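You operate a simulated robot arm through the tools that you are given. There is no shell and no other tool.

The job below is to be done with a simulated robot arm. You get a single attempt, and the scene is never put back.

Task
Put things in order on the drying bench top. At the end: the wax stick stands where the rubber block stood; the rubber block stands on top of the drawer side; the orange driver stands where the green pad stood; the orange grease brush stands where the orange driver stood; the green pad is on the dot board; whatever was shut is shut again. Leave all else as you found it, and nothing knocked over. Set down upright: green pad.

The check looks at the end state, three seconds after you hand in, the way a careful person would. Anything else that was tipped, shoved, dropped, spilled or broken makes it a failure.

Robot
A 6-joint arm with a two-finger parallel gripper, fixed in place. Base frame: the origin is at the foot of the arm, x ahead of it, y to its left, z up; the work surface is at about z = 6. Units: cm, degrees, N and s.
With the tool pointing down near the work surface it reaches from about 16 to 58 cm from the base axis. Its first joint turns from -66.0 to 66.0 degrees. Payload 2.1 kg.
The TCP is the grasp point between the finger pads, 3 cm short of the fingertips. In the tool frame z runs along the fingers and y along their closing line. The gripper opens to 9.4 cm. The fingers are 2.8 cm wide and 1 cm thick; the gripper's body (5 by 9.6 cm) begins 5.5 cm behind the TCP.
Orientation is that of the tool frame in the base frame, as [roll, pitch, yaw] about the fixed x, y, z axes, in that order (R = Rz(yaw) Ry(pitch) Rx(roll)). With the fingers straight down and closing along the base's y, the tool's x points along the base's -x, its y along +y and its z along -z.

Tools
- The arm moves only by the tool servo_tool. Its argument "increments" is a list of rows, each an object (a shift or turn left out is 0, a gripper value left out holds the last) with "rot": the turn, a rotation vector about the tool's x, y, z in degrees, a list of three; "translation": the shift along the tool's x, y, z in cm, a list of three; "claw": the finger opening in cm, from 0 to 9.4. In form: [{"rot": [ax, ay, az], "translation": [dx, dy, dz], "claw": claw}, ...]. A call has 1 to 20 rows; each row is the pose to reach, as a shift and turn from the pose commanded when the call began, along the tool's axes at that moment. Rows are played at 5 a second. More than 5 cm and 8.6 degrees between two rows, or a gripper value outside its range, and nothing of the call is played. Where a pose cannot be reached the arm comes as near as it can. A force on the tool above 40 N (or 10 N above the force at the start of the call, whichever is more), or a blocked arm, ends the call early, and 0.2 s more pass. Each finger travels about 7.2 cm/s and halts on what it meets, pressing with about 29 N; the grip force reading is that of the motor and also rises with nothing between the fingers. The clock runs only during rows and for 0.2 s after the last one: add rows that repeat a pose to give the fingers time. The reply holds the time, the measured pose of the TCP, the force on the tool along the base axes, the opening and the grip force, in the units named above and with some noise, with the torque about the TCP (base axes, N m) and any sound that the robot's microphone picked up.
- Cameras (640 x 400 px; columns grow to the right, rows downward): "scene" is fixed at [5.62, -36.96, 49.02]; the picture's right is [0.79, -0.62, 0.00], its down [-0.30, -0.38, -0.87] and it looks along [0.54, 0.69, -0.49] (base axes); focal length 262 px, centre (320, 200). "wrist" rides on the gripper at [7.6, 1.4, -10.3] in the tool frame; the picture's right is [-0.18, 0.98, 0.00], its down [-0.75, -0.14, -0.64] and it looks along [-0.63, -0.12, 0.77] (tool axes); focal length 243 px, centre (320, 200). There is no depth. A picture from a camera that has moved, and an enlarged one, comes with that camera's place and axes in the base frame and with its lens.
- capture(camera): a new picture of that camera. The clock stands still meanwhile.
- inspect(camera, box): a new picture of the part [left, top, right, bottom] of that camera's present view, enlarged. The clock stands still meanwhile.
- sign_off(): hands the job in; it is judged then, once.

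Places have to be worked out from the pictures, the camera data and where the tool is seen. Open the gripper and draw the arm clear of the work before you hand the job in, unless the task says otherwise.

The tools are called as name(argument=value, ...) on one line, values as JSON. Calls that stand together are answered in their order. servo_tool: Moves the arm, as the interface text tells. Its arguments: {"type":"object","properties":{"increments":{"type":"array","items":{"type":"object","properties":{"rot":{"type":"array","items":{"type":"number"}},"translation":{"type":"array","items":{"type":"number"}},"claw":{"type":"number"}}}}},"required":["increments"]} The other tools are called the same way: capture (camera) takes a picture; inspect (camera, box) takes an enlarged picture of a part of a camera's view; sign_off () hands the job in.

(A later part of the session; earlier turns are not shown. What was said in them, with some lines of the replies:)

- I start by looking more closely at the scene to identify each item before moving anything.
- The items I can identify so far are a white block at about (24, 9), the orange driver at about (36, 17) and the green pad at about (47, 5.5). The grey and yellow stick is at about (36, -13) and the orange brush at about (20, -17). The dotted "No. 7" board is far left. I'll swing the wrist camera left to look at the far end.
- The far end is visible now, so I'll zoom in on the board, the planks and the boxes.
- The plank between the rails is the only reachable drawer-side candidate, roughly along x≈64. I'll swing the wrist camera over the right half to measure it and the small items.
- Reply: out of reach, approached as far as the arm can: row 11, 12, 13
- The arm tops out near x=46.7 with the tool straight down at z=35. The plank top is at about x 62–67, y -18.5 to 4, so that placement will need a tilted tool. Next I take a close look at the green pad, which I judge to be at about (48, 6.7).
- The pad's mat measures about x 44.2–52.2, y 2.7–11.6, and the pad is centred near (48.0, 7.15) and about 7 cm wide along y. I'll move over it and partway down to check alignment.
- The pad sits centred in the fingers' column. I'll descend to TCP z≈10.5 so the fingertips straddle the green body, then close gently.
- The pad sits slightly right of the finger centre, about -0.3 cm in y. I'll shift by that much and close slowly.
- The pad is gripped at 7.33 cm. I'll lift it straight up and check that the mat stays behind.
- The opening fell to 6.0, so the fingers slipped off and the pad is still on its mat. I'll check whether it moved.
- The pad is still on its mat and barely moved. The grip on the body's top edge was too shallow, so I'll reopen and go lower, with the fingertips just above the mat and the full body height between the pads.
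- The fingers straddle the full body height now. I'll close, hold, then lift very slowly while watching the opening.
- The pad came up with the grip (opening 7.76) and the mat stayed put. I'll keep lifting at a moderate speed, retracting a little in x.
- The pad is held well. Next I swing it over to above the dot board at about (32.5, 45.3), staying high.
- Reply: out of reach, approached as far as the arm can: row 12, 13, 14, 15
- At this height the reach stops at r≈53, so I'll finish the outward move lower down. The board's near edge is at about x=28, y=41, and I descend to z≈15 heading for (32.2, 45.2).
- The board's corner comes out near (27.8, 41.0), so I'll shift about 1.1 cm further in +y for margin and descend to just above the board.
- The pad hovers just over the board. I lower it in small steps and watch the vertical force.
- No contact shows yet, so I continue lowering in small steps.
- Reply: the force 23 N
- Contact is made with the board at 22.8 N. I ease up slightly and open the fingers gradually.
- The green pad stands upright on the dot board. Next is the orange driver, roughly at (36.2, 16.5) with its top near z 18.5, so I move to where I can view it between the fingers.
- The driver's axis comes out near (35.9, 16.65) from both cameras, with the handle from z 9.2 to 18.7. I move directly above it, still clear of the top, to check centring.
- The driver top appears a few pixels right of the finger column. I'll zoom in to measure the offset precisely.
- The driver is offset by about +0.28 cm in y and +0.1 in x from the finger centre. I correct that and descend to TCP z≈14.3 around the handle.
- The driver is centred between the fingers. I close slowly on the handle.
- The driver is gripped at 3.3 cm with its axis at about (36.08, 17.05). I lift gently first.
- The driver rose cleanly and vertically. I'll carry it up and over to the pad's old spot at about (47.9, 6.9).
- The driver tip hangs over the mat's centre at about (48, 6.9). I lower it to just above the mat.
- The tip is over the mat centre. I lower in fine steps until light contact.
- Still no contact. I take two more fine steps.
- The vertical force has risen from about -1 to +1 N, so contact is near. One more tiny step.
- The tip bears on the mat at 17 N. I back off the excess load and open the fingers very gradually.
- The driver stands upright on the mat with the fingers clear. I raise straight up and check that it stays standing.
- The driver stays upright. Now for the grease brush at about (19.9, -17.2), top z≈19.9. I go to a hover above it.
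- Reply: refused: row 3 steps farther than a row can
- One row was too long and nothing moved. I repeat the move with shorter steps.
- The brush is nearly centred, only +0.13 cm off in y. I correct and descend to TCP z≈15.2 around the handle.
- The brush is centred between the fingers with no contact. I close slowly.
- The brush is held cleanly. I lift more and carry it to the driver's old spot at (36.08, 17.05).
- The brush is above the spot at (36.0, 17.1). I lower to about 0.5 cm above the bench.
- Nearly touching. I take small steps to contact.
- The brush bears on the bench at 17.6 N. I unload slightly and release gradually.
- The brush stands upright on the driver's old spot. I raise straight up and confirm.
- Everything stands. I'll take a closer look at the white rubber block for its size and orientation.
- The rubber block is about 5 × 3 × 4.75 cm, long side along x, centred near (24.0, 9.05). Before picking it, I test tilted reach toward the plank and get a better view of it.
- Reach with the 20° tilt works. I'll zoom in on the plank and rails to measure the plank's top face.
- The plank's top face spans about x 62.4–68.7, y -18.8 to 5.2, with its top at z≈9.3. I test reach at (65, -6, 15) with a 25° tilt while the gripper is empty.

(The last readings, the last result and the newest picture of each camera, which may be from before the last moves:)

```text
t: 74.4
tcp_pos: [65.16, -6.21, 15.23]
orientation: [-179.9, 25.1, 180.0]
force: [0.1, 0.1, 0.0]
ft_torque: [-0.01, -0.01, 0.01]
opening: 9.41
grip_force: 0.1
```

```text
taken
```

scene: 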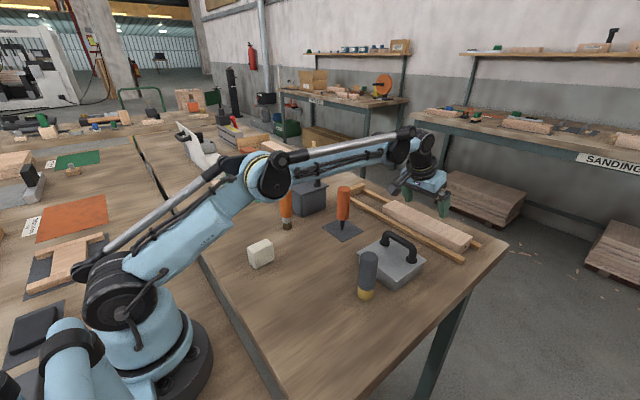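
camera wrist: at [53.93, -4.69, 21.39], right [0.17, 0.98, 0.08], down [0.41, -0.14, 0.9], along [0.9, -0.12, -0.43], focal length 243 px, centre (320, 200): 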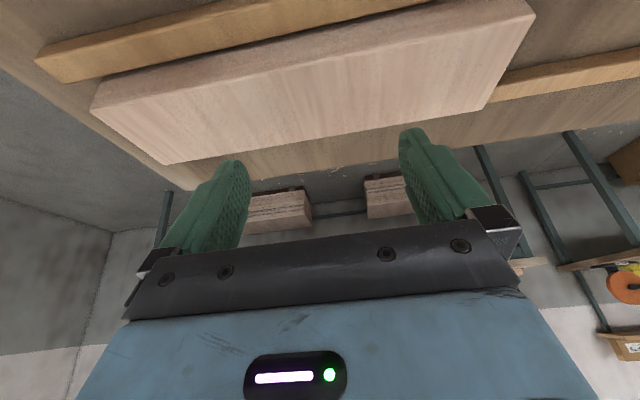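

The tilted pose is reachable at (65, -6), and the plank reads consistently at x 62.3–68.4, z≈9.3. Keeping this 25° tilt, I go back and hover over the rubber block, so the block stays upright at both ends.

servo_tool(increments=[{"translation": [1.69, 0.21, -3.85]}, {"translation": [3.32, 0.21, -8.15]}, {"translation": [5.57, 0.61, -12.29]}, {"translation": [8.92, 1.21, -15.52]}, {"translation": [12.65, 2.21, -18.15]}, {"translation": [16.64, 3.81, -20.01]}, {"translation": [20.57, 6.01, -21.3]}, {"translation": [24.43, 8.51, -22.02]}, {"translation": [28.15, 11.21, -22.32]}, {"translation": [31.9, 13.51, -21.87]}, {"translation": [35.59, 15.21, -21.06]}, {"translation": [35.59, 15.21, -21.06]}])

capture(camera="wrist")

capture(camera="scene")

```text
t: 77.0
tcp_pos: [23.72, 9.04, 19.13]
orientation: [-180.0, 25.1, 179.9]
force: [-0.1, -0.4, 0.2]
ft_torque: [-0.02, 0.01, 0.01]
opening: 9.38
grip_force: 0.1
```

```text
taken
camera wrist: at [12.68, 10.58, 25.31], right [0.17, 0.98, 0.08], down [0.41, -0.14, 0.9], along [0.9, -0.12, -0.43], focal length 243 px, centre (320, 200)
```

wrist: 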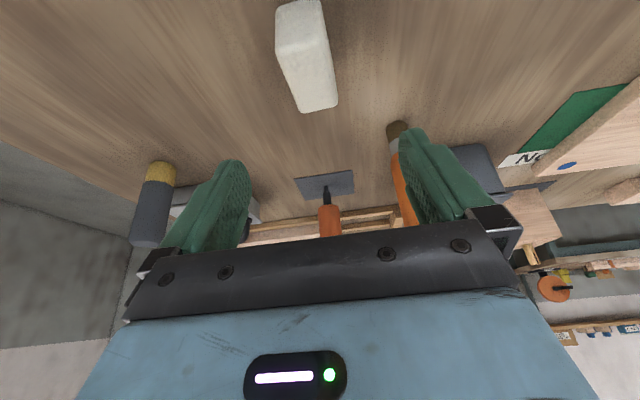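

```text
taken
```

scene: 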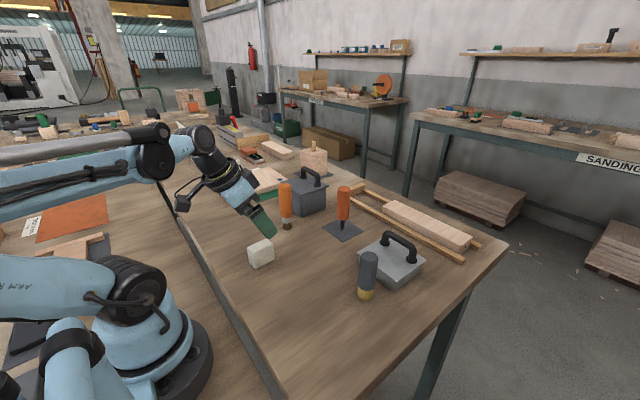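

The tilted hover over the block works and the projection puts the block centre at about (23.8, 9.05). I descend vertically, keeping the tilt, to TCP z≈9.7.

servo_tool(increments=[{"translation": [1.27, 0, 2.72]}, {"translation": [2.54, 0, 5.43]}, {"translation": [3.3, 0, 7.24]}, {"translation": [3.9, 0, 8.6]}, {"translation": [3.9, 0, 8.6]}])

capture(camera="wrist")

inspect(camera="scene", box=[180, 170, 320, 290])

```text
t: 78.2
tcp_pos: [23.97, 9.02, 9.7]
orientation: [-179.9, 25.1, 180.0]
force: [0.6, -0.1, -0.1]
ft_torque: [0.0, 0.02, 0.01]
opening: 9.37
grip_force: 0.0
```

```text
taken
camera wrist: at [12.87, 10.56, 15.89], right [0.17, 0.98, 0.08], down [0.41, -0.14, 0.9], along [0.9, -0.12, -0.43], focal length 243 px, centre (320, 200)
```

wrist: 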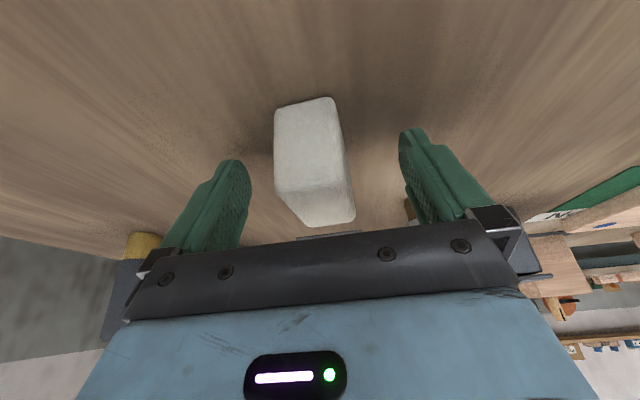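

```text
3.33 times, centred on (250, 230) of scene
camera zoom: at [5.62, -36.96, 49.02], right [0.79, -0.62, 0.0], down [-0.3, -0.38, -0.87], along [0.54, 0.69, -0.49], focal length 874 px, centre (553, 100)
```

zoom: 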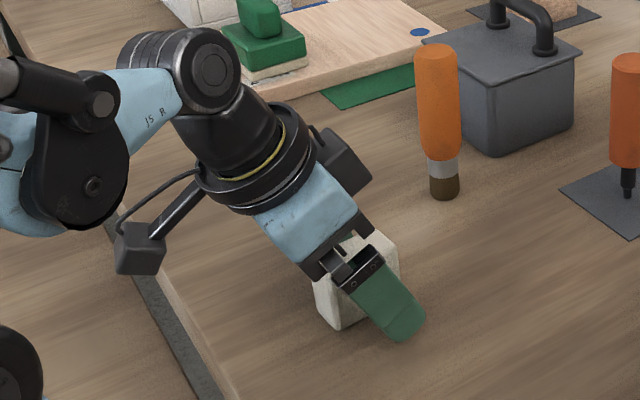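

The block is centred between the fingers. I close on it.

servo_tool(increments=[{"claw": 8.0}, {"claw": 6.5}, {"claw": 5.2}, {"claw": 4.4}, {"claw": 3.8}, {"claw": 3.5}, {"claw": 3.2}, {"claw": 2.9}, {"claw": 2.5}, {"claw": 2.0}, {"claw": 2.0}])

capture(camera="wrist")

```text
t: 80.6
tcp_pos: [23.97, 9.08, 9.64]
orientation: [179.9, 25.0, -179.9]
force: [2.2, 1.4, 3.7]
ft_torque: [-0.03, 0.09, -0.01]
opening: 3.56
grip_force: 29.2
```

```text
taken
camera wrist: at [12.88, 10.56, 15.91], right [0.17, 0.98, 0.08], down [0.41, -0.14, 0.9], along [0.9, -0.12, -0.43], focal length 243 px, centre (320, 200)
```

wrist: 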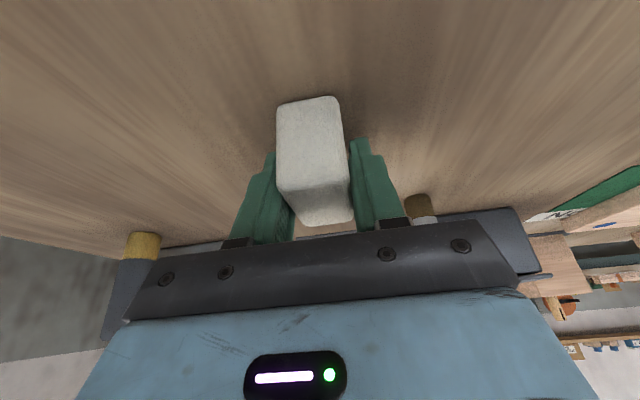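

Gripped at 3.56 cm. I lift it slowly straight up with the tilt kept.

servo_tool(increments=[{"translation": [-0.13, 0, -0.27]}, {"translation": [-0.34, 0, -0.72]}, {"translation": [-0.64, 0, -1.36]}, {"translation": [-1.06, 0, -2.26]}, {"translation": [-1.06, 0, -2.26]}])

capture(camera="wrist")

inspect(camera="scene", box=[180, 170, 320, 290])

```text
t: 81.8
tcp_pos: [24.06, 9.17, 12.14]
orientation: [179.9, 25.2, -180.0]
force: [0.1, -0.1, -0.3]
ft_torque: [0.02, 0.02, 0.03]
opening: 3.58
grip_force: 28.6
```

```text
taken
camera wrist: at [12.89, 10.61, 18.37], right [0.17, 0.98, 0.08], down [0.41, -0.14, 0.9], along [0.9, -0.12, -0.43], focal length 243 px, centre (320, 200)
```

wrist: 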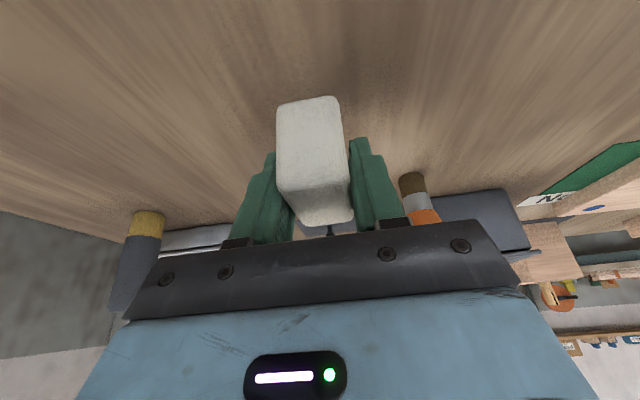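

```text
3.33 times, centred on (250, 230) of scene
camera zoom: at [5.62, -36.96, 49.02], right [0.79, -0.62, 0.0], down [-0.3, -0.38, -0.87], along [0.54, 0.69, -0.49], focal length 874 px, centre (553, 100)
```

zoom: 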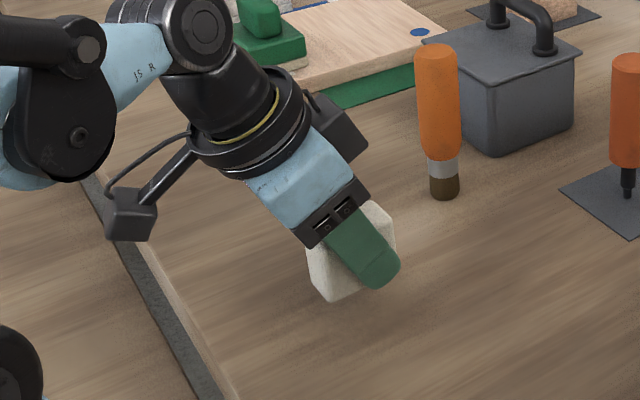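

The block came up level in the grip. I carry it in an arc to above the plank at (65.3, -6.5), keeping the tilt.

servo_tool(increments=[{"translation": [-0.79, 0, -1.68]}, {"translation": [-2.1, -0.15, -4.38]}, {"translation": [-4.37, -0.75, -6.63]}, {"translation": [-7.29, -2.15, -7.92]}, {"translation": [-10.41, -3.95, -8.22]}, {"translation": [-13.45, -5.95, -8.12]}, {"translation": [-16.43, -7.85, -7.39]}, {"translation": [-19.4, -9.75, -6.44]}, {"translation": [-22.43, -11.35, -5.13]}, {"translation": [-25.47, -12.75, -3.6]}, {"translation": [-28.3, -13.85, -1.61]}, {"translation": [-30.87, -14.65, 0.92]}, {"translation": [-33.04, -15.15, 3.82]}, {"translation": [-34.91, -15.45, 6.9]}, {"translation": [-36.56, -15.65, 9.99]}, {"translation": [-38.23, -15.65, 12.54]}, {"translation": [-39.11, -15.65, 13.73]}, {"translation": [-39.11, -15.65, 13.73]}])

capture(camera="wrist")

inspect(camera="scene", box=[340, 130, 500, 270])

```text
t: 85.6
tcp_pos: [65.22, -6.58, 16.32]
orientation: [180.0, 25.1, -180.0]
force: [-0.4, -0.2, -1.9]
ft_torque: [0.0, 0.01, 0.03]
opening: 3.57
grip_force: 29.5
```

```text
taken
camera wrist: at [54.05, -5.1, 22.5], right [0.17, 0.98, 0.08], down [0.41, -0.14, 0.9], along [0.9, -0.12, -0.43], focal length 243 px, centre (320, 200)
```

wrist: 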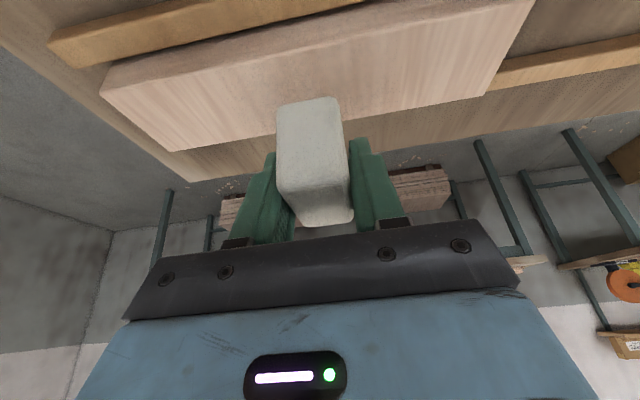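

```text
2.86 times, centred on (420, 200) of scene
camera zoom: at [5.62, -36.96, 49.02], right [0.79, -0.62, 0.0], down [-0.3, -0.38, -0.87], along [0.54, 0.69, -0.49], focal length 749 px, centre (34, 200)
```

zoom: 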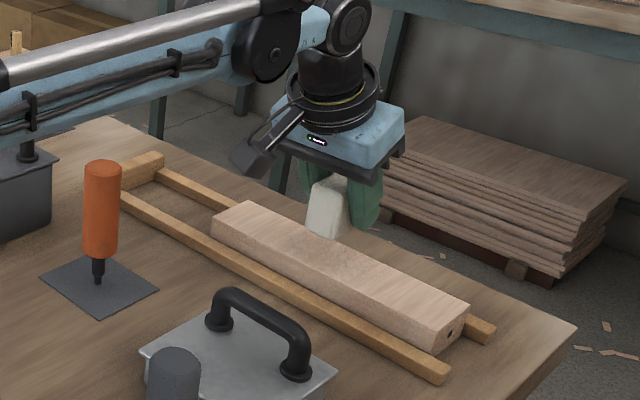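

The block hangs over the plank at the planned spot. I descend to about 0.7 cm above the plank top.

servo_tool(increments=[{"translation": [0.3, 0, 0.9]}, {"translation": [0.6, 0, 1.8]}, {"translation": [0.88, 0, 2.46]}, {"translation": [0.88, 0, 2.46]}])

capture(camera="wrist")

inspect(camera="scene", box=[370, 160, 470, 250])

```text
t: 86.6
tcp_pos: [65.46, -6.67, 13.74]
orientation: [180.0, 25.1, -180.0]
force: [0.3, 0.8, -1.6]
ft_torque: [0.0, 0.01, 0.0]
opening: 3.62
grip_force: 29.0
```

```text
taken
camera wrist: at [54.34, -5.11, 19.94], right [0.17, 0.98, 0.08], down [0.41, -0.14, 0.9], along [0.9, -0.12, -0.43], focal length 243 px, centre (320, 200)
```

wrist: 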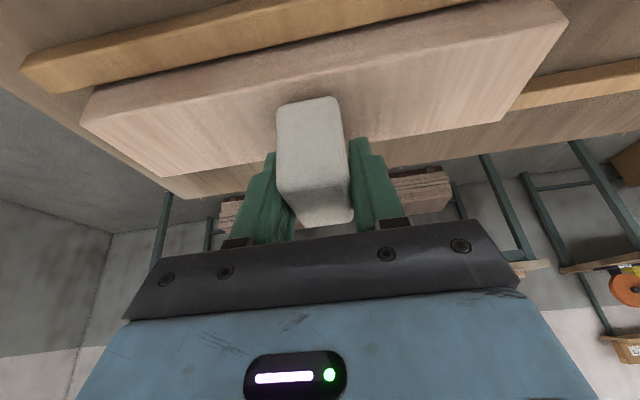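

```text
4.44 times, centred on (420, 205) of scene
camera zoom: at [5.62, -36.96, 49.02], right [0.79, -0.62, 0.0], down [-0.3, -0.38, -0.87], along [0.54, 0.69, -0.49], focal length 1165 px, centre (-124, 178)
```

zoom: 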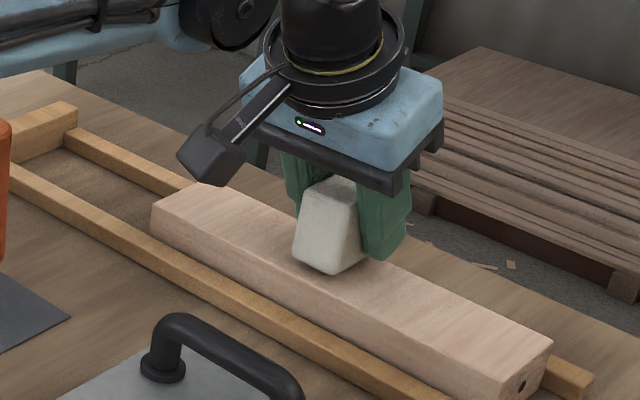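

The block footprint lies within the plank's top. I lower in small steps to contact.

servo_tool(increments=[{"translation": [0.085, 0, 0.18]}, {"translation": [0.17, 0, 0.36]}, {"translation": [0.21, 0, 0.45]}, {"translation": [0.21, 0, 0.45]}])

servo_tool(increments=[{"translation": [0.042, 0, 0.09]}, {"translation": [0.085, 0, 0.18]}, {"translation": [0.085, 0, 0.18]}])

```text
t: 87.6
tcp_pos: [65.49, -6.59, 13.24]
orientation: [179.9, 25.2, 180.0]
force: [-1.1, -0.6, 1.4]
ft_torque: [-0.01, 0.01, 0.02]
opening: 3.56
grip_force: 29.0
```

```text
t: 88.4
tcp_pos: [65.36, -6.71, 13.1]
orientation: [180.0, 25.4, 179.9]
force: [-4.9, 0.5, 37.8]
ft_torque: [0.02, 0.14, 0.03]
opening: 3.6
grip_force: 28.7
```

Contact reads 37.8 N. I back off gently to unload before releasing.

servo_tool(increments=[{"translation": [-0.03, 0, -0.07]}, {"translation": [-0.06, 0, -0.125]}, {"translation": [-0.06, 0, -0.125]}])

inspect(camera="scene", box=[370, 160, 470, 250])

```text
t: 89.2
tcp_pos: [65.58, -6.48, 13.25]
orientation: [-180.0, 25.2, -180.0]
force: [2.5, 0.1, 25.7]
ft_torque: [-0.06, -0.31, -0.02]
opening: 3.57
grip_force: 29.2
```

```text
4.44 times, centred on (420, 205) of scene
camera zoom: at [5.6, -36.96, 49.02], right [0.79, -0.62, 0.0], down [-0.3, -0.38, -0.87], along [0.54, 0.69, -0.49], focal length 1165 px, centre (-124, 178)
```

zoom: 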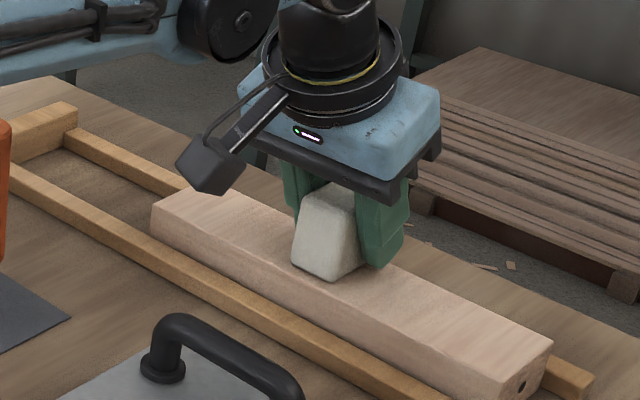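

There is still about 26 N on the block, so I ease up another 0.1 cm.

servo_tool(increments=[{"translation": [-0.02, 0, -0.045]}, {"translation": [-0.042, 0, -0.09]}, {"translation": [-0.042, 0, -0.09]}])

```text
t: 90.0
tcp_pos: [65.39, -6.66, 13.36]
orientation: [-179.9, 24.9, -180.0]
force: [1.8, -1.0, 1.4]
ft_torque: [0.0, -0.14, 0.0]
opening: 3.58
grip_force: 29.1
```

The load is down to about 1 N. I open the fingers gradually.

servo_tool(increments=[{"claw": 3.4}, {"claw": 3.6}, {"claw": 3.8}, {"claw": 4.2}, {"claw": 5.0}, {"claw": 6.0}, {"claw": 6.5}, {"claw": 6.5}])

capture(camera="wrist")

inspect(camera="scene", box=[370, 160, 470, 250])

```text
t: 91.8
tcp_pos: [65.44, -6.63, 13.33]
orientation: [-180.0, 25.2, 179.9]
force: [-0.9, 0.4, 0.3]
ft_torque: [0.01, -0.01, -0.01]
opening: 6.49
grip_force: 0.0
```

```text
taken
camera wrist: at [54.32, -5.08, 19.49], right [0.17, 0.98, 0.08], down [0.41, -0.14, 0.9], along [0.9, -0.12, -0.43], focal length 243 px, centre (320, 200)
```

wrist: 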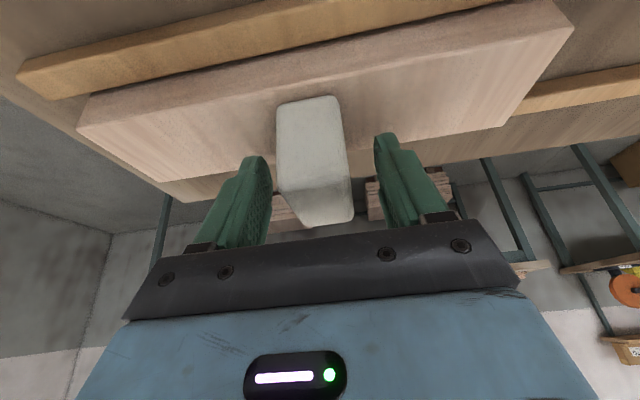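

```text
4.44 times, centred on (420, 205) of scene
camera zoom: at [5.62, -36.96, 49.02], right [0.79, -0.62, 0.0], down [-0.3, -0.38, -0.87], along [0.54, 0.69, -0.49], focal length 1165 px, centre (-124, 178)
```

zoom: 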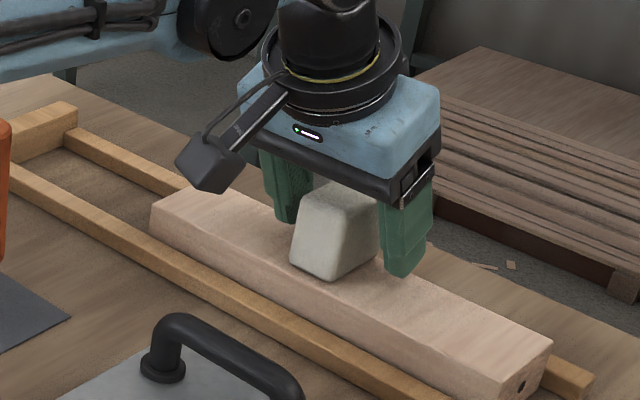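

The block stands on the plank. I open fully and retreat along the tool axis, up and back.

servo_tool(increments=[{"claw": 7.5}, {"claw": 8.5}, {"translation": [0, 0, -0.7], "claw": 8.8}, {"translation": [0, 0, -2], "claw": 8.8}, {"translation": [0, 0, -4.5], "claw": 9.4}, {"translation": [0, 0, -8], "claw": 9.4}, {"translation": [0, 0, -12], "claw": 9.4}, {"translation": [0, 0, -12], "claw": 9.4}])

capture(camera="wrist")

inspect(camera="scene", box=[330, 160, 490, 280])

```text
t: 93.6
tcp_pos: [60.34, -6.61, 24.18]
orientation: [-180.0, 25.1, -180.0]
force: [0.0, -0.5, 0.5]
ft_torque: [-0.01, 0.02, 0.01]
opening: 9.39
grip_force: 0.0
```

```text
taken
camera wrist: at [49.21, -5.03, 30.36], right [0.17, 0.98, 0.08], down [0.41, -0.14, 0.9], along [0.9, -0.12, -0.43], focal length 243 px, centre (320, 200)
```

wrist: 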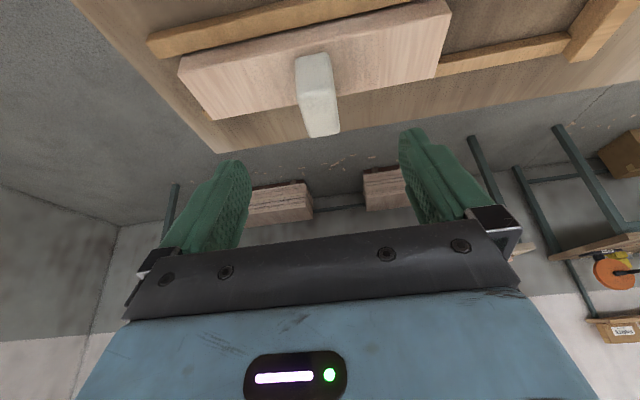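

```text
3.33 times, centred on (410, 220) of scene
camera zoom: at [5.62, -36.96, 49.02], right [0.79, -0.62, 0.0], down [-0.3, -0.38, -0.87], along [0.54, 0.69, -0.49], focal length 874 px, centre (20, 133)
```

zoom: 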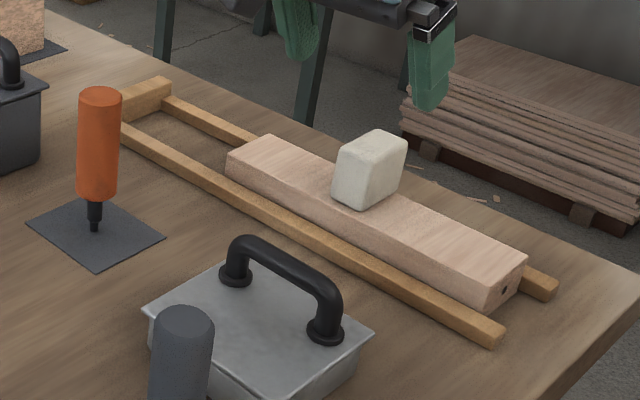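

The rubber block stands on the drawer side and nothing else moved. Next is the wax stick, near (36, -13.1) with top z≈15.8. I move above it while returning the tool to vertical.

servo_tool(increments=[{"translation": [2.93, -0.9, -1.92], "rot": [0, 3.6, 0]}, {"translation": [5.86, -1.8, -3.85], "rot": [0, 7.2, 0]}, {"translation": [9.0, -2.7, -5.32], "rot": [0, 10.8, 0]}, {"translation": [12.15, -3.6, -6.79], "rot": [0, 14.4, 0]}, {"translation": [15.5, -4.6, -7.81], "rot": [0, 18, 0]}, {"translation": [18.86, -5.5, -8.83], "rot": [0, 21.6, 0]}, {"translation": [22.42, -6.4, -9.4], "rot": [0, 25.1, 0]}, {"translation": [22.42, -6.4, -9.4], "rot": [0, 25.1, 0]}])

capture(camera="wrist")

inspect(camera="wrist", box=[220, 60, 420, 220])

inspect(camera="scene", box=[320, 190, 440, 310])

```text
t: 95.4
tcp_pos: [35.97, -13.0, 23.2]
orientation: [180.0, -0.2, 180.0]
force: [0.0, -0.4, -0.4]
ft_torque: [-0.02, -0.01, 0.03]
opening: 9.41
grip_force: 0.0
```

```text
taken
camera wrist: at [28.56, -11.51, 33.49], right [0.18, 0.98, 0.0], down [0.75, -0.14, 0.64], along [0.63, -0.12, -0.77], focal length 243 px, centre (320, 200)
```

wrist: 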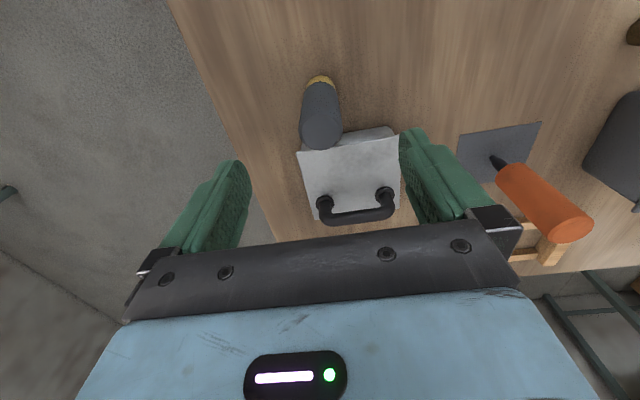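

```text
2.50 times, centred on (320, 140) of wrist
camera zoom: at [28.56, -11.51, 33.49], right [0.18, 0.98, 0.0], down [0.75, -0.14, 0.64], along [0.63, -0.12, -0.77], focal length 606 px, centre (320, 350)
```

zoom: 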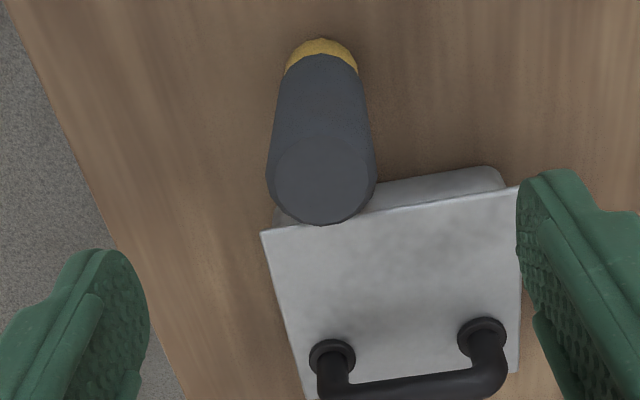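

```text
3.33 times, centred on (380, 250) of scene
camera zoom: at [5.62, -36.96, 49.02], right [0.79, -0.62, 0.0], down [-0.3, -0.38, -0.87], along [0.54, 0.69, -0.49], focal length 874 px, centre (120, 33)
```

zoom: 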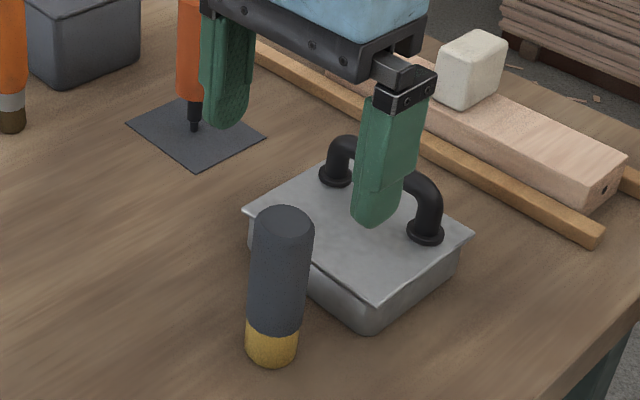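

The wax stick is centred under the gripper, and the box's lid edge is at x≈40.7, clear of the fingers. I descend to TCP z≈11.8.

servo_tool(increments=[{"translation": [0, 0.05, 2]}, {"translation": [0, 0.05, 4.5]}, {"translation": [0, 0.05, 7]}, {"translation": [0, 0.05, 9.5]}, {"translation": [0, 0.05, 11.4]}, {"translation": [0, 0.05, 11.4]}])

inspect(camera="wrist", box=[220, 60, 420, 240])

inspect(camera="scene", box=[320, 190, 440, 310])

```text
t: 96.8
tcp_pos: [36.11, -12.92, 11.72]
orientation: [-179.9, 0.1, 180.0]
force: [0.1, -0.4, -0.2]
ft_torque: [0.02, 0.01, -0.01]
opening: 9.4
grip_force: 0.0
```

```text
2.22 times, centred on (320, 150) of wrist
camera zoom: at [28.64, -11.47, 22.13], right [0.18, 0.98, 0.0], down [0.75, -0.14, 0.64], along [0.63, -0.12, -0.77], focal length 539 px, centre (320, 311)
```

zoom: 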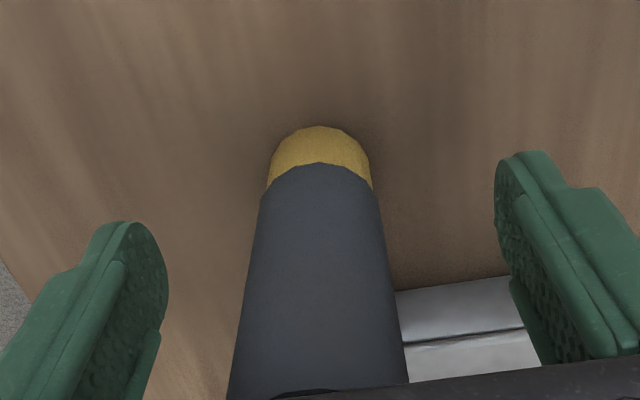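

```text
3.33 times, centred on (380, 250) of scene
camera zoom: at [5.62, -36.96, 49.02], right [0.79, -0.62, 0.0], down [-0.3, -0.38, -0.87], along [0.54, 0.69, -0.49], focal length 874 px, centre (120, 33)
```

zoom: 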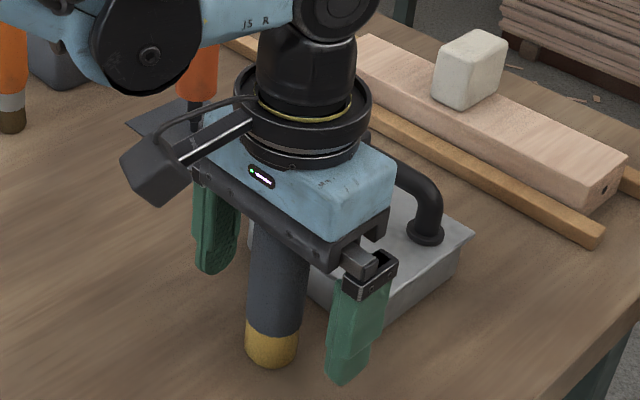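

No contact, and the stick is centred. I close slowly and lift a little.

servo_tool(increments=[{"claw": 8.0}, {"claw": 6.5}, {"claw": 5.2}, {"claw": 4.6}, {"claw": 4.2}, {"claw": 3.9}, {"claw": 3.7}, {"claw": 3.5}, {"claw": 3.3}, {"claw": 3.0}, {"claw": 2.7}, {"claw": 2.3}, {"claw": 2.0}, {"claw": 2.0}])

servo_tool(increments=[{"translation": [0, 0, -0.3]}, {"translation": [0, 0, -0.8]}, {"translation": [0, 0, -1.5]}, {"translation": [0, 0, -2.5]}, {"translation": [0, 0, -2.5]}])

inspect(camera="wrist", box=[220, 60, 420, 240])

inspect(camera="scene", box=[320, 190, 440, 310])

```text
t: 99.8
tcp_pos: [36.21, -12.96, 11.67]
orientation: [180.0, 0.0, -180.0]
force: [0.6, 0.2, 0.0]
ft_torque: [0.06, 0.0, 0.03]
opening: 3.33
grip_force: 28.9
```

```text
t: 101.0
tcp_pos: [36.09, -12.97, 14.27]
orientation: [179.9, 0.0, 180.0]
force: [0.9, 0.0, -0.6]
ft_torque: [-0.02, 0.0, 0.01]
opening: 3.31
grip_force: 29.8
```

```text
2.22 times, centred on (320, 150) of wrist
camera zoom: at [28.64, -11.4, 24.65], right [0.18, 0.98, 0.0], down [0.75, -0.14, 0.64], along [0.63, -0.12, -0.77], focal length 539 px, centre (320, 311)
```

zoom: 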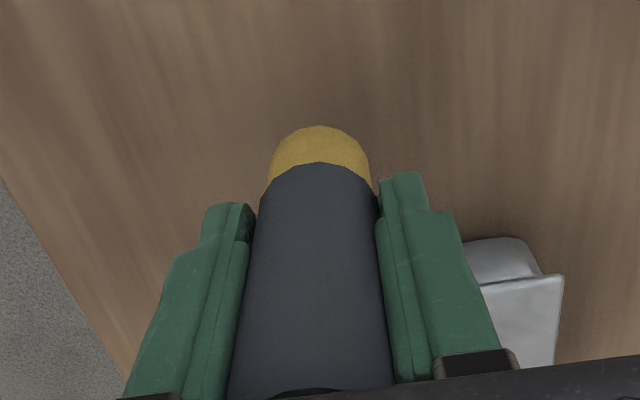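

```text
3.33 times, centred on (380, 250) of scene
camera zoom: at [5.62, -36.96, 49.02], right [0.79, -0.62, 0.0], down [-0.3, -0.38, -0.87], along [0.54, 0.69, -0.49], focal length 874 px, centre (120, 33)
```

zoom: 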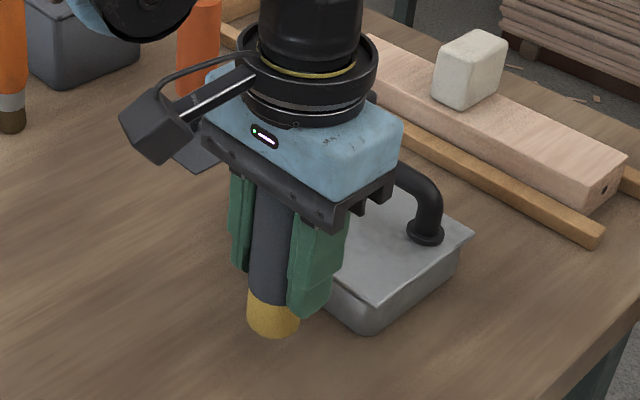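

The wax stick is held upright. I carry it to the rubber block's old spot at about (23.9, 9.05).

servo_tool(increments=[{"translation": [0, 0, -2]}, {"translation": [0.4, 0.7, -4.5]}, {"translation": [1.6, 2.9, -6]}, {"translation": [3.2, 5.8, -6]}, {"translation": [4.9, 8.8, -6]}, {"translation": [6.6, 11.8, -6]}, {"translation": [8.2, 14.8, -6]}, {"translation": [9.8, 17.7, -6]}, {"translation": [11.2, 20.2, -6]}, {"translation": [12.2, 22.02, -6]}, {"translation": [12.2, 22.02, -6]}])

capture(camera="wrist")

inspect(camera="scene", box=[200, 170, 340, 290])

```text
t: 103.4
tcp_pos: [23.87, 9.01, 20.26]
orientation: [-180.0, 0.0, 179.9]
force: [0.5, 0.1, -1.3]
ft_torque: [-0.01, -0.01, 0.0]
opening: 3.32
grip_force: 28.6
```

```text
taken
camera wrist: at [16.33, 10.58, 30.67], right [0.18, 0.98, 0.0], down [0.75, -0.14, 0.64], along [0.63, -0.12, -0.77], focal length 243 px, centre (320, 200)
```

wrist: 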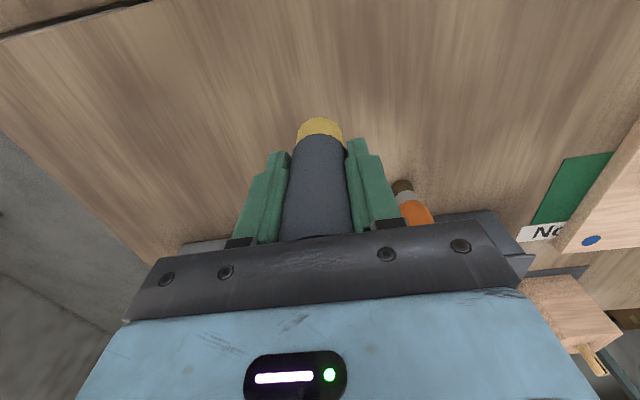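

```text
3.33 times, centred on (270, 230) of scene
camera zoom: at [5.62, -36.96, 49.02], right [0.79, -0.62, 0.0], down [-0.3, -0.38, -0.87], along [0.54, 0.69, -0.49], focal length 874 px, centre (487, 100)
```

zoom: 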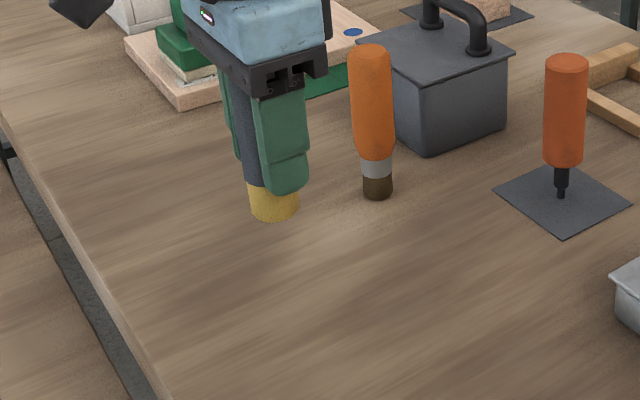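

It's over the spot. I lower to about 0.5 cm above the bench, then fine steps.

servo_tool(increments=[{"translation": [0, 0, 2]}, {"translation": [0, 0, 4.5]}, {"translation": [0, 0, 6.5]}, {"translation": [0, 0, 7.8]}, {"translation": [0, 0, 8.2]}, {"translation": [0, 0, 8.2]}])

servo_tool(increments=[{"translation": [0, 0, 0.1]}, {"translation": [0, 0, 0.2]}, {"translation": [0, 0, 0.2]}])

```text
t: 104.8
tcp_pos: [23.94, 9.11, 12.05]
orientation: [179.9, 0.0, 179.9]
force: [0.9, 0.6, -0.3]
ft_torque: [-0.01, -0.03, -0.01]
opening: 3.33
grip_force: 29.4
```

```text
t: 105.6
tcp_pos: [23.93, 9.1, 12.0]
orientation: [180.0, -0.1, 180.0]
force: [0.2, -0.7, -0.5]
ft_torque: [0.0, -0.02, 0.0]
opening: 3.32
grip_force: 28.6
```

Still free. I continue with fine steps.

servo_tool(increments=[{"translation": [0, 0, 0.08]}, {"translation": [0, 0, 0.15]}, {"translation": [0, 0, 0.15]}])

servo_tool(increments=[{"translation": [0, 0, 0.05]}, {"translation": [0, 0, 0.08]}, {"translation": [0, 0, 0.08]}])

```text
t: 106.4
tcp_pos: [23.98, 9.13, 11.66]
orientation: [-179.9, 0.0, -180.0]
force: [-1.9, -2.9, 20.0]
ft_torque: [-0.18, 0.12, 0.03]
opening: 3.33
grip_force: 29.1
```

```text
t: 107.2
tcp_pos: [23.98, 9.08, 11.64]
orientation: [179.9, 0.1, 179.9]
force: [1.4, -2.4, 24.7]
ft_torque: [-0.12, -0.05, 0.0]
opening: 3.32
grip_force: 29.7
```

The stick is on the bench with about 25 N on it. I unload slightly first.

servo_tool(increments=[{"translation": [0, 0, -0.06]}, {"translation": [0, 0, -0.12]}, {"translation": [0, 0, -0.12]}])

```text
t: 108.0
tcp_pos: [23.91, 9.15, 11.76]
orientation: [-180.0, 0.0, 179.9]
force: [0.5, -0.3, -1.8]
ft_torque: [0.03, 0.04, -0.01]
opening: 3.32
grip_force: 28.5
```

It's now unloaded and perhaps just off the surface. I drop 0.05 cm and open gradually.

servo_tool(increments=[{"translation": [0, 0, 0.05]}, {"translation": [0, 0, 0.05]}, {"translation": [0, 0, 0.05], "claw": 3.1}, {"translation": [0, 0, 0.05], "claw": 3.3}, {"translation": [0, 0, 0.05], "claw": 3.45}, {"translation": [0, 0, 0.05], "claw": 3.7}, {"translation": [0, 0, 0.05], "claw": 4.2}, {"translation": [0, 0, 0.05], "claw": 5.2}, {"translation": [0, 0, 0.05], "claw": 6.5}, {"translation": [0, 0, 0.05], "claw": 8.0}, {"translation": [0, 0, 0.05], "claw": 9.4}, {"translation": [0, 0, 0.05], "claw": 9.4}])

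inspect(camera="wrist", box=[220, 60, 420, 240])

inspect(camera="scene", box=[200, 170, 340, 290])

```text
t: 110.6
tcp_pos: [23.93, 9.14, 11.64]
orientation: [179.9, 0.1, 180.0]
force: [-0.2, -0.2, 0.0]
ft_torque: [0.03, -0.01, 0.0]
opening: 9.42
grip_force: 0.1
```

```text
2.22 times, centred on (320, 150) of wrist
camera zoom: at [16.39, 10.64, 22.1], right [0.18, 0.98, 0.0], down [0.75, -0.14, 0.64], along [0.63, -0.12, -0.77], focal length 539 px, centre (320, 311)
```

zoom: 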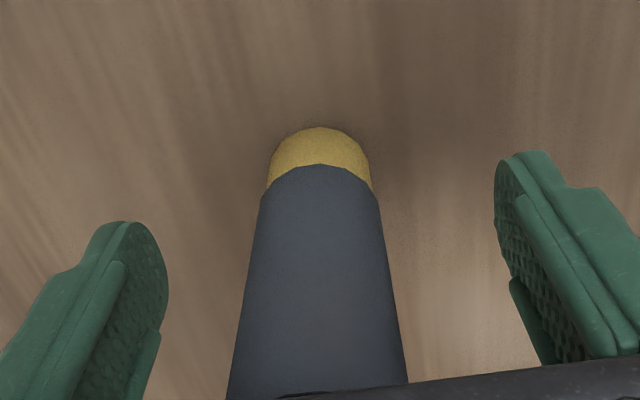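

```text
3.33 times, centred on (270, 230) of scene
camera zoom: at [5.62, -36.96, 49.02], right [0.79, -0.62, 0.0], down [-0.3, -0.38, -0.87], along [0.54, 0.69, -0.49], focal length 874 px, centre (487, 100)
```

zoom: 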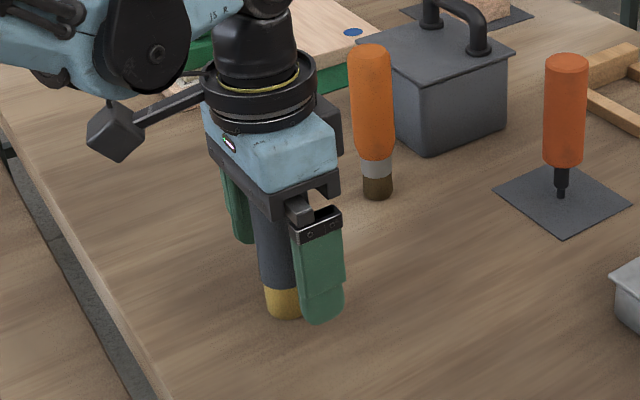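

The wax stick stands on the spot. I raise the open gripper straight up and clear, then check the whole scene.

servo_tool(increments=[{"translation": [0, 0, -0.5]}, {"translation": [0, 0, -2]}, {"translation": [0, 0, -4.5]}, {"translation": [0, 0, -8]}, {"translation": [0, 0, -12]}, {"translation": [0, 0, -16.5]}, {"translation": [0, 0, -20.5]}, {"translation": [-2, 0, -23]}, {"translation": [-2, 0, -23]}])

capture(camera="scene")

capture(camera="wrist")

inspect(camera="scene", box=[190, 150, 350, 280])

inspect(camera="scene", box=[310, 170, 490, 310])

```text
t: 112.6
tcp_pos: [25.94, 8.96, 34.79]
orientation: [179.9, 0.0, 180.0]
force: [0.1, 0.0, 0.4]
ft_torque: [-0.01, 0.03, 0.04]
opening: 9.39
grip_force: 0.0
```

```text
taken
```

scene: 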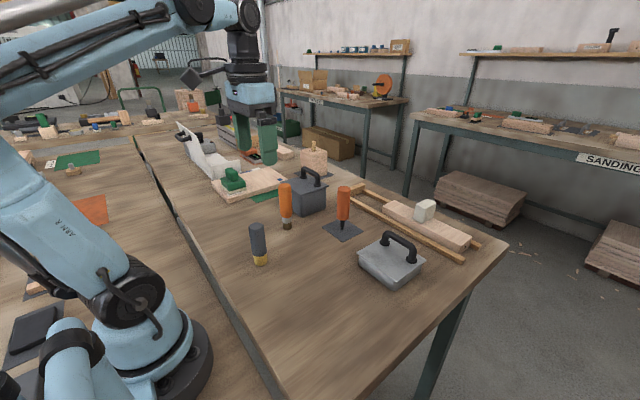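

```text
taken
camera wrist: at [18.43, 10.5, 45.1], right [0.18, 0.98, 0.0], down [0.75, -0.14, 0.64], along [0.63, -0.12, -0.77], focal length 243 px, centre (320, 200)
```

wrist: 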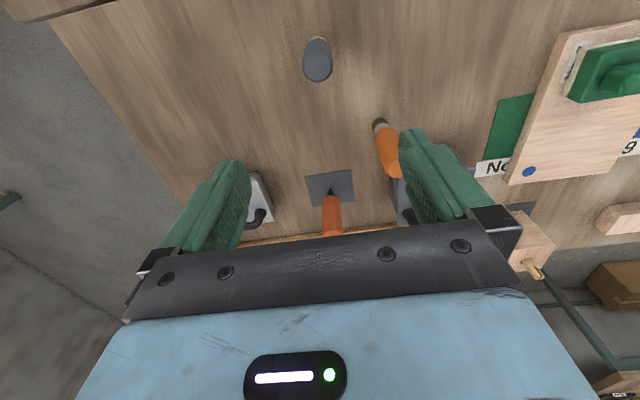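

```text
3.08 times, centred on (270, 215) of scene
camera zoom: at [5.62, -36.96, 49.02], right [0.79, -0.62, 0.0], down [-0.3, -0.38, -0.87], along [0.54, 0.69, -0.49], focal length 807 px, centre (474, 154)
```

zoom: 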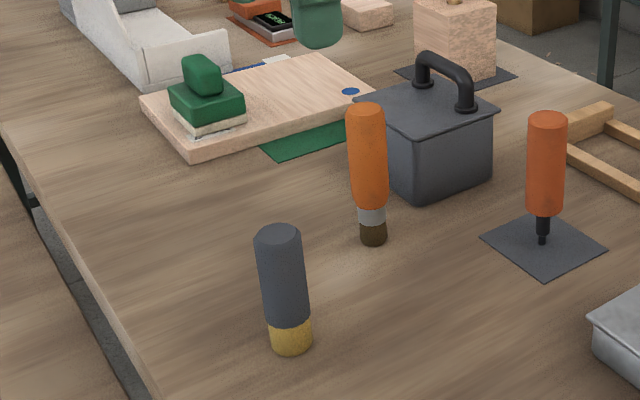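

```text
2.86 times, centred on (400, 240) of scene
camera zoom: at [5.62, -36.96, 49.02], right [0.79, -0.62, 0.0], down [-0.3, -0.38, -0.87], along [0.54, 0.69, -0.49], focal length 749 px, centre (91, 86)
```

zoom: 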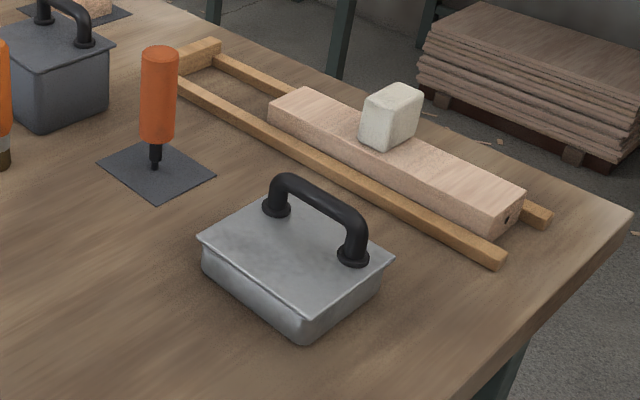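

The scene shows every item in its place:
- The wax stick is where the rubber block stood, and the block is on the drawer side.
- The driver is on the pad's mat, and the brush is where the driver stood.
- The green pad is upright on the dot board.
- Both lidded boxes are still shut and in place.

The gripper is open and clear at z≈35, so I hand in.

sign_off()

```text
The job is handed in.
```

I moved all five items where you asked and handed the job in. In the last pictures everything was upright and nothing had been knocked over. I don't have the check's result.

| Item | Now stands |
|---|---|
| Wax stick | where the rubber block stood |
| Rubber block | on top of the drawer side, the long plank between the rails |
| Orange driver | on the dark mat where the green pad stood, balanced on its narrow tip |
| Orange grease brush | where the orange driver stood |
| Green pad | upright on the dot board, covering its "No. 7" label |

- **Identification:** I matched the names to objects by sight. I took the grey stick with the yellow end as the wax stick and the white block as the rubber block. The drawer side was the only plank within reach, and the dot board was the one with the blue dot.
- **First try at the pad:** the fingers slipped off the green pad on the first lift. It stayed on its mat, and the second, lower grip held.
- **Shut boxes:** both lidded boxes stayed shut; I never needed to open them.
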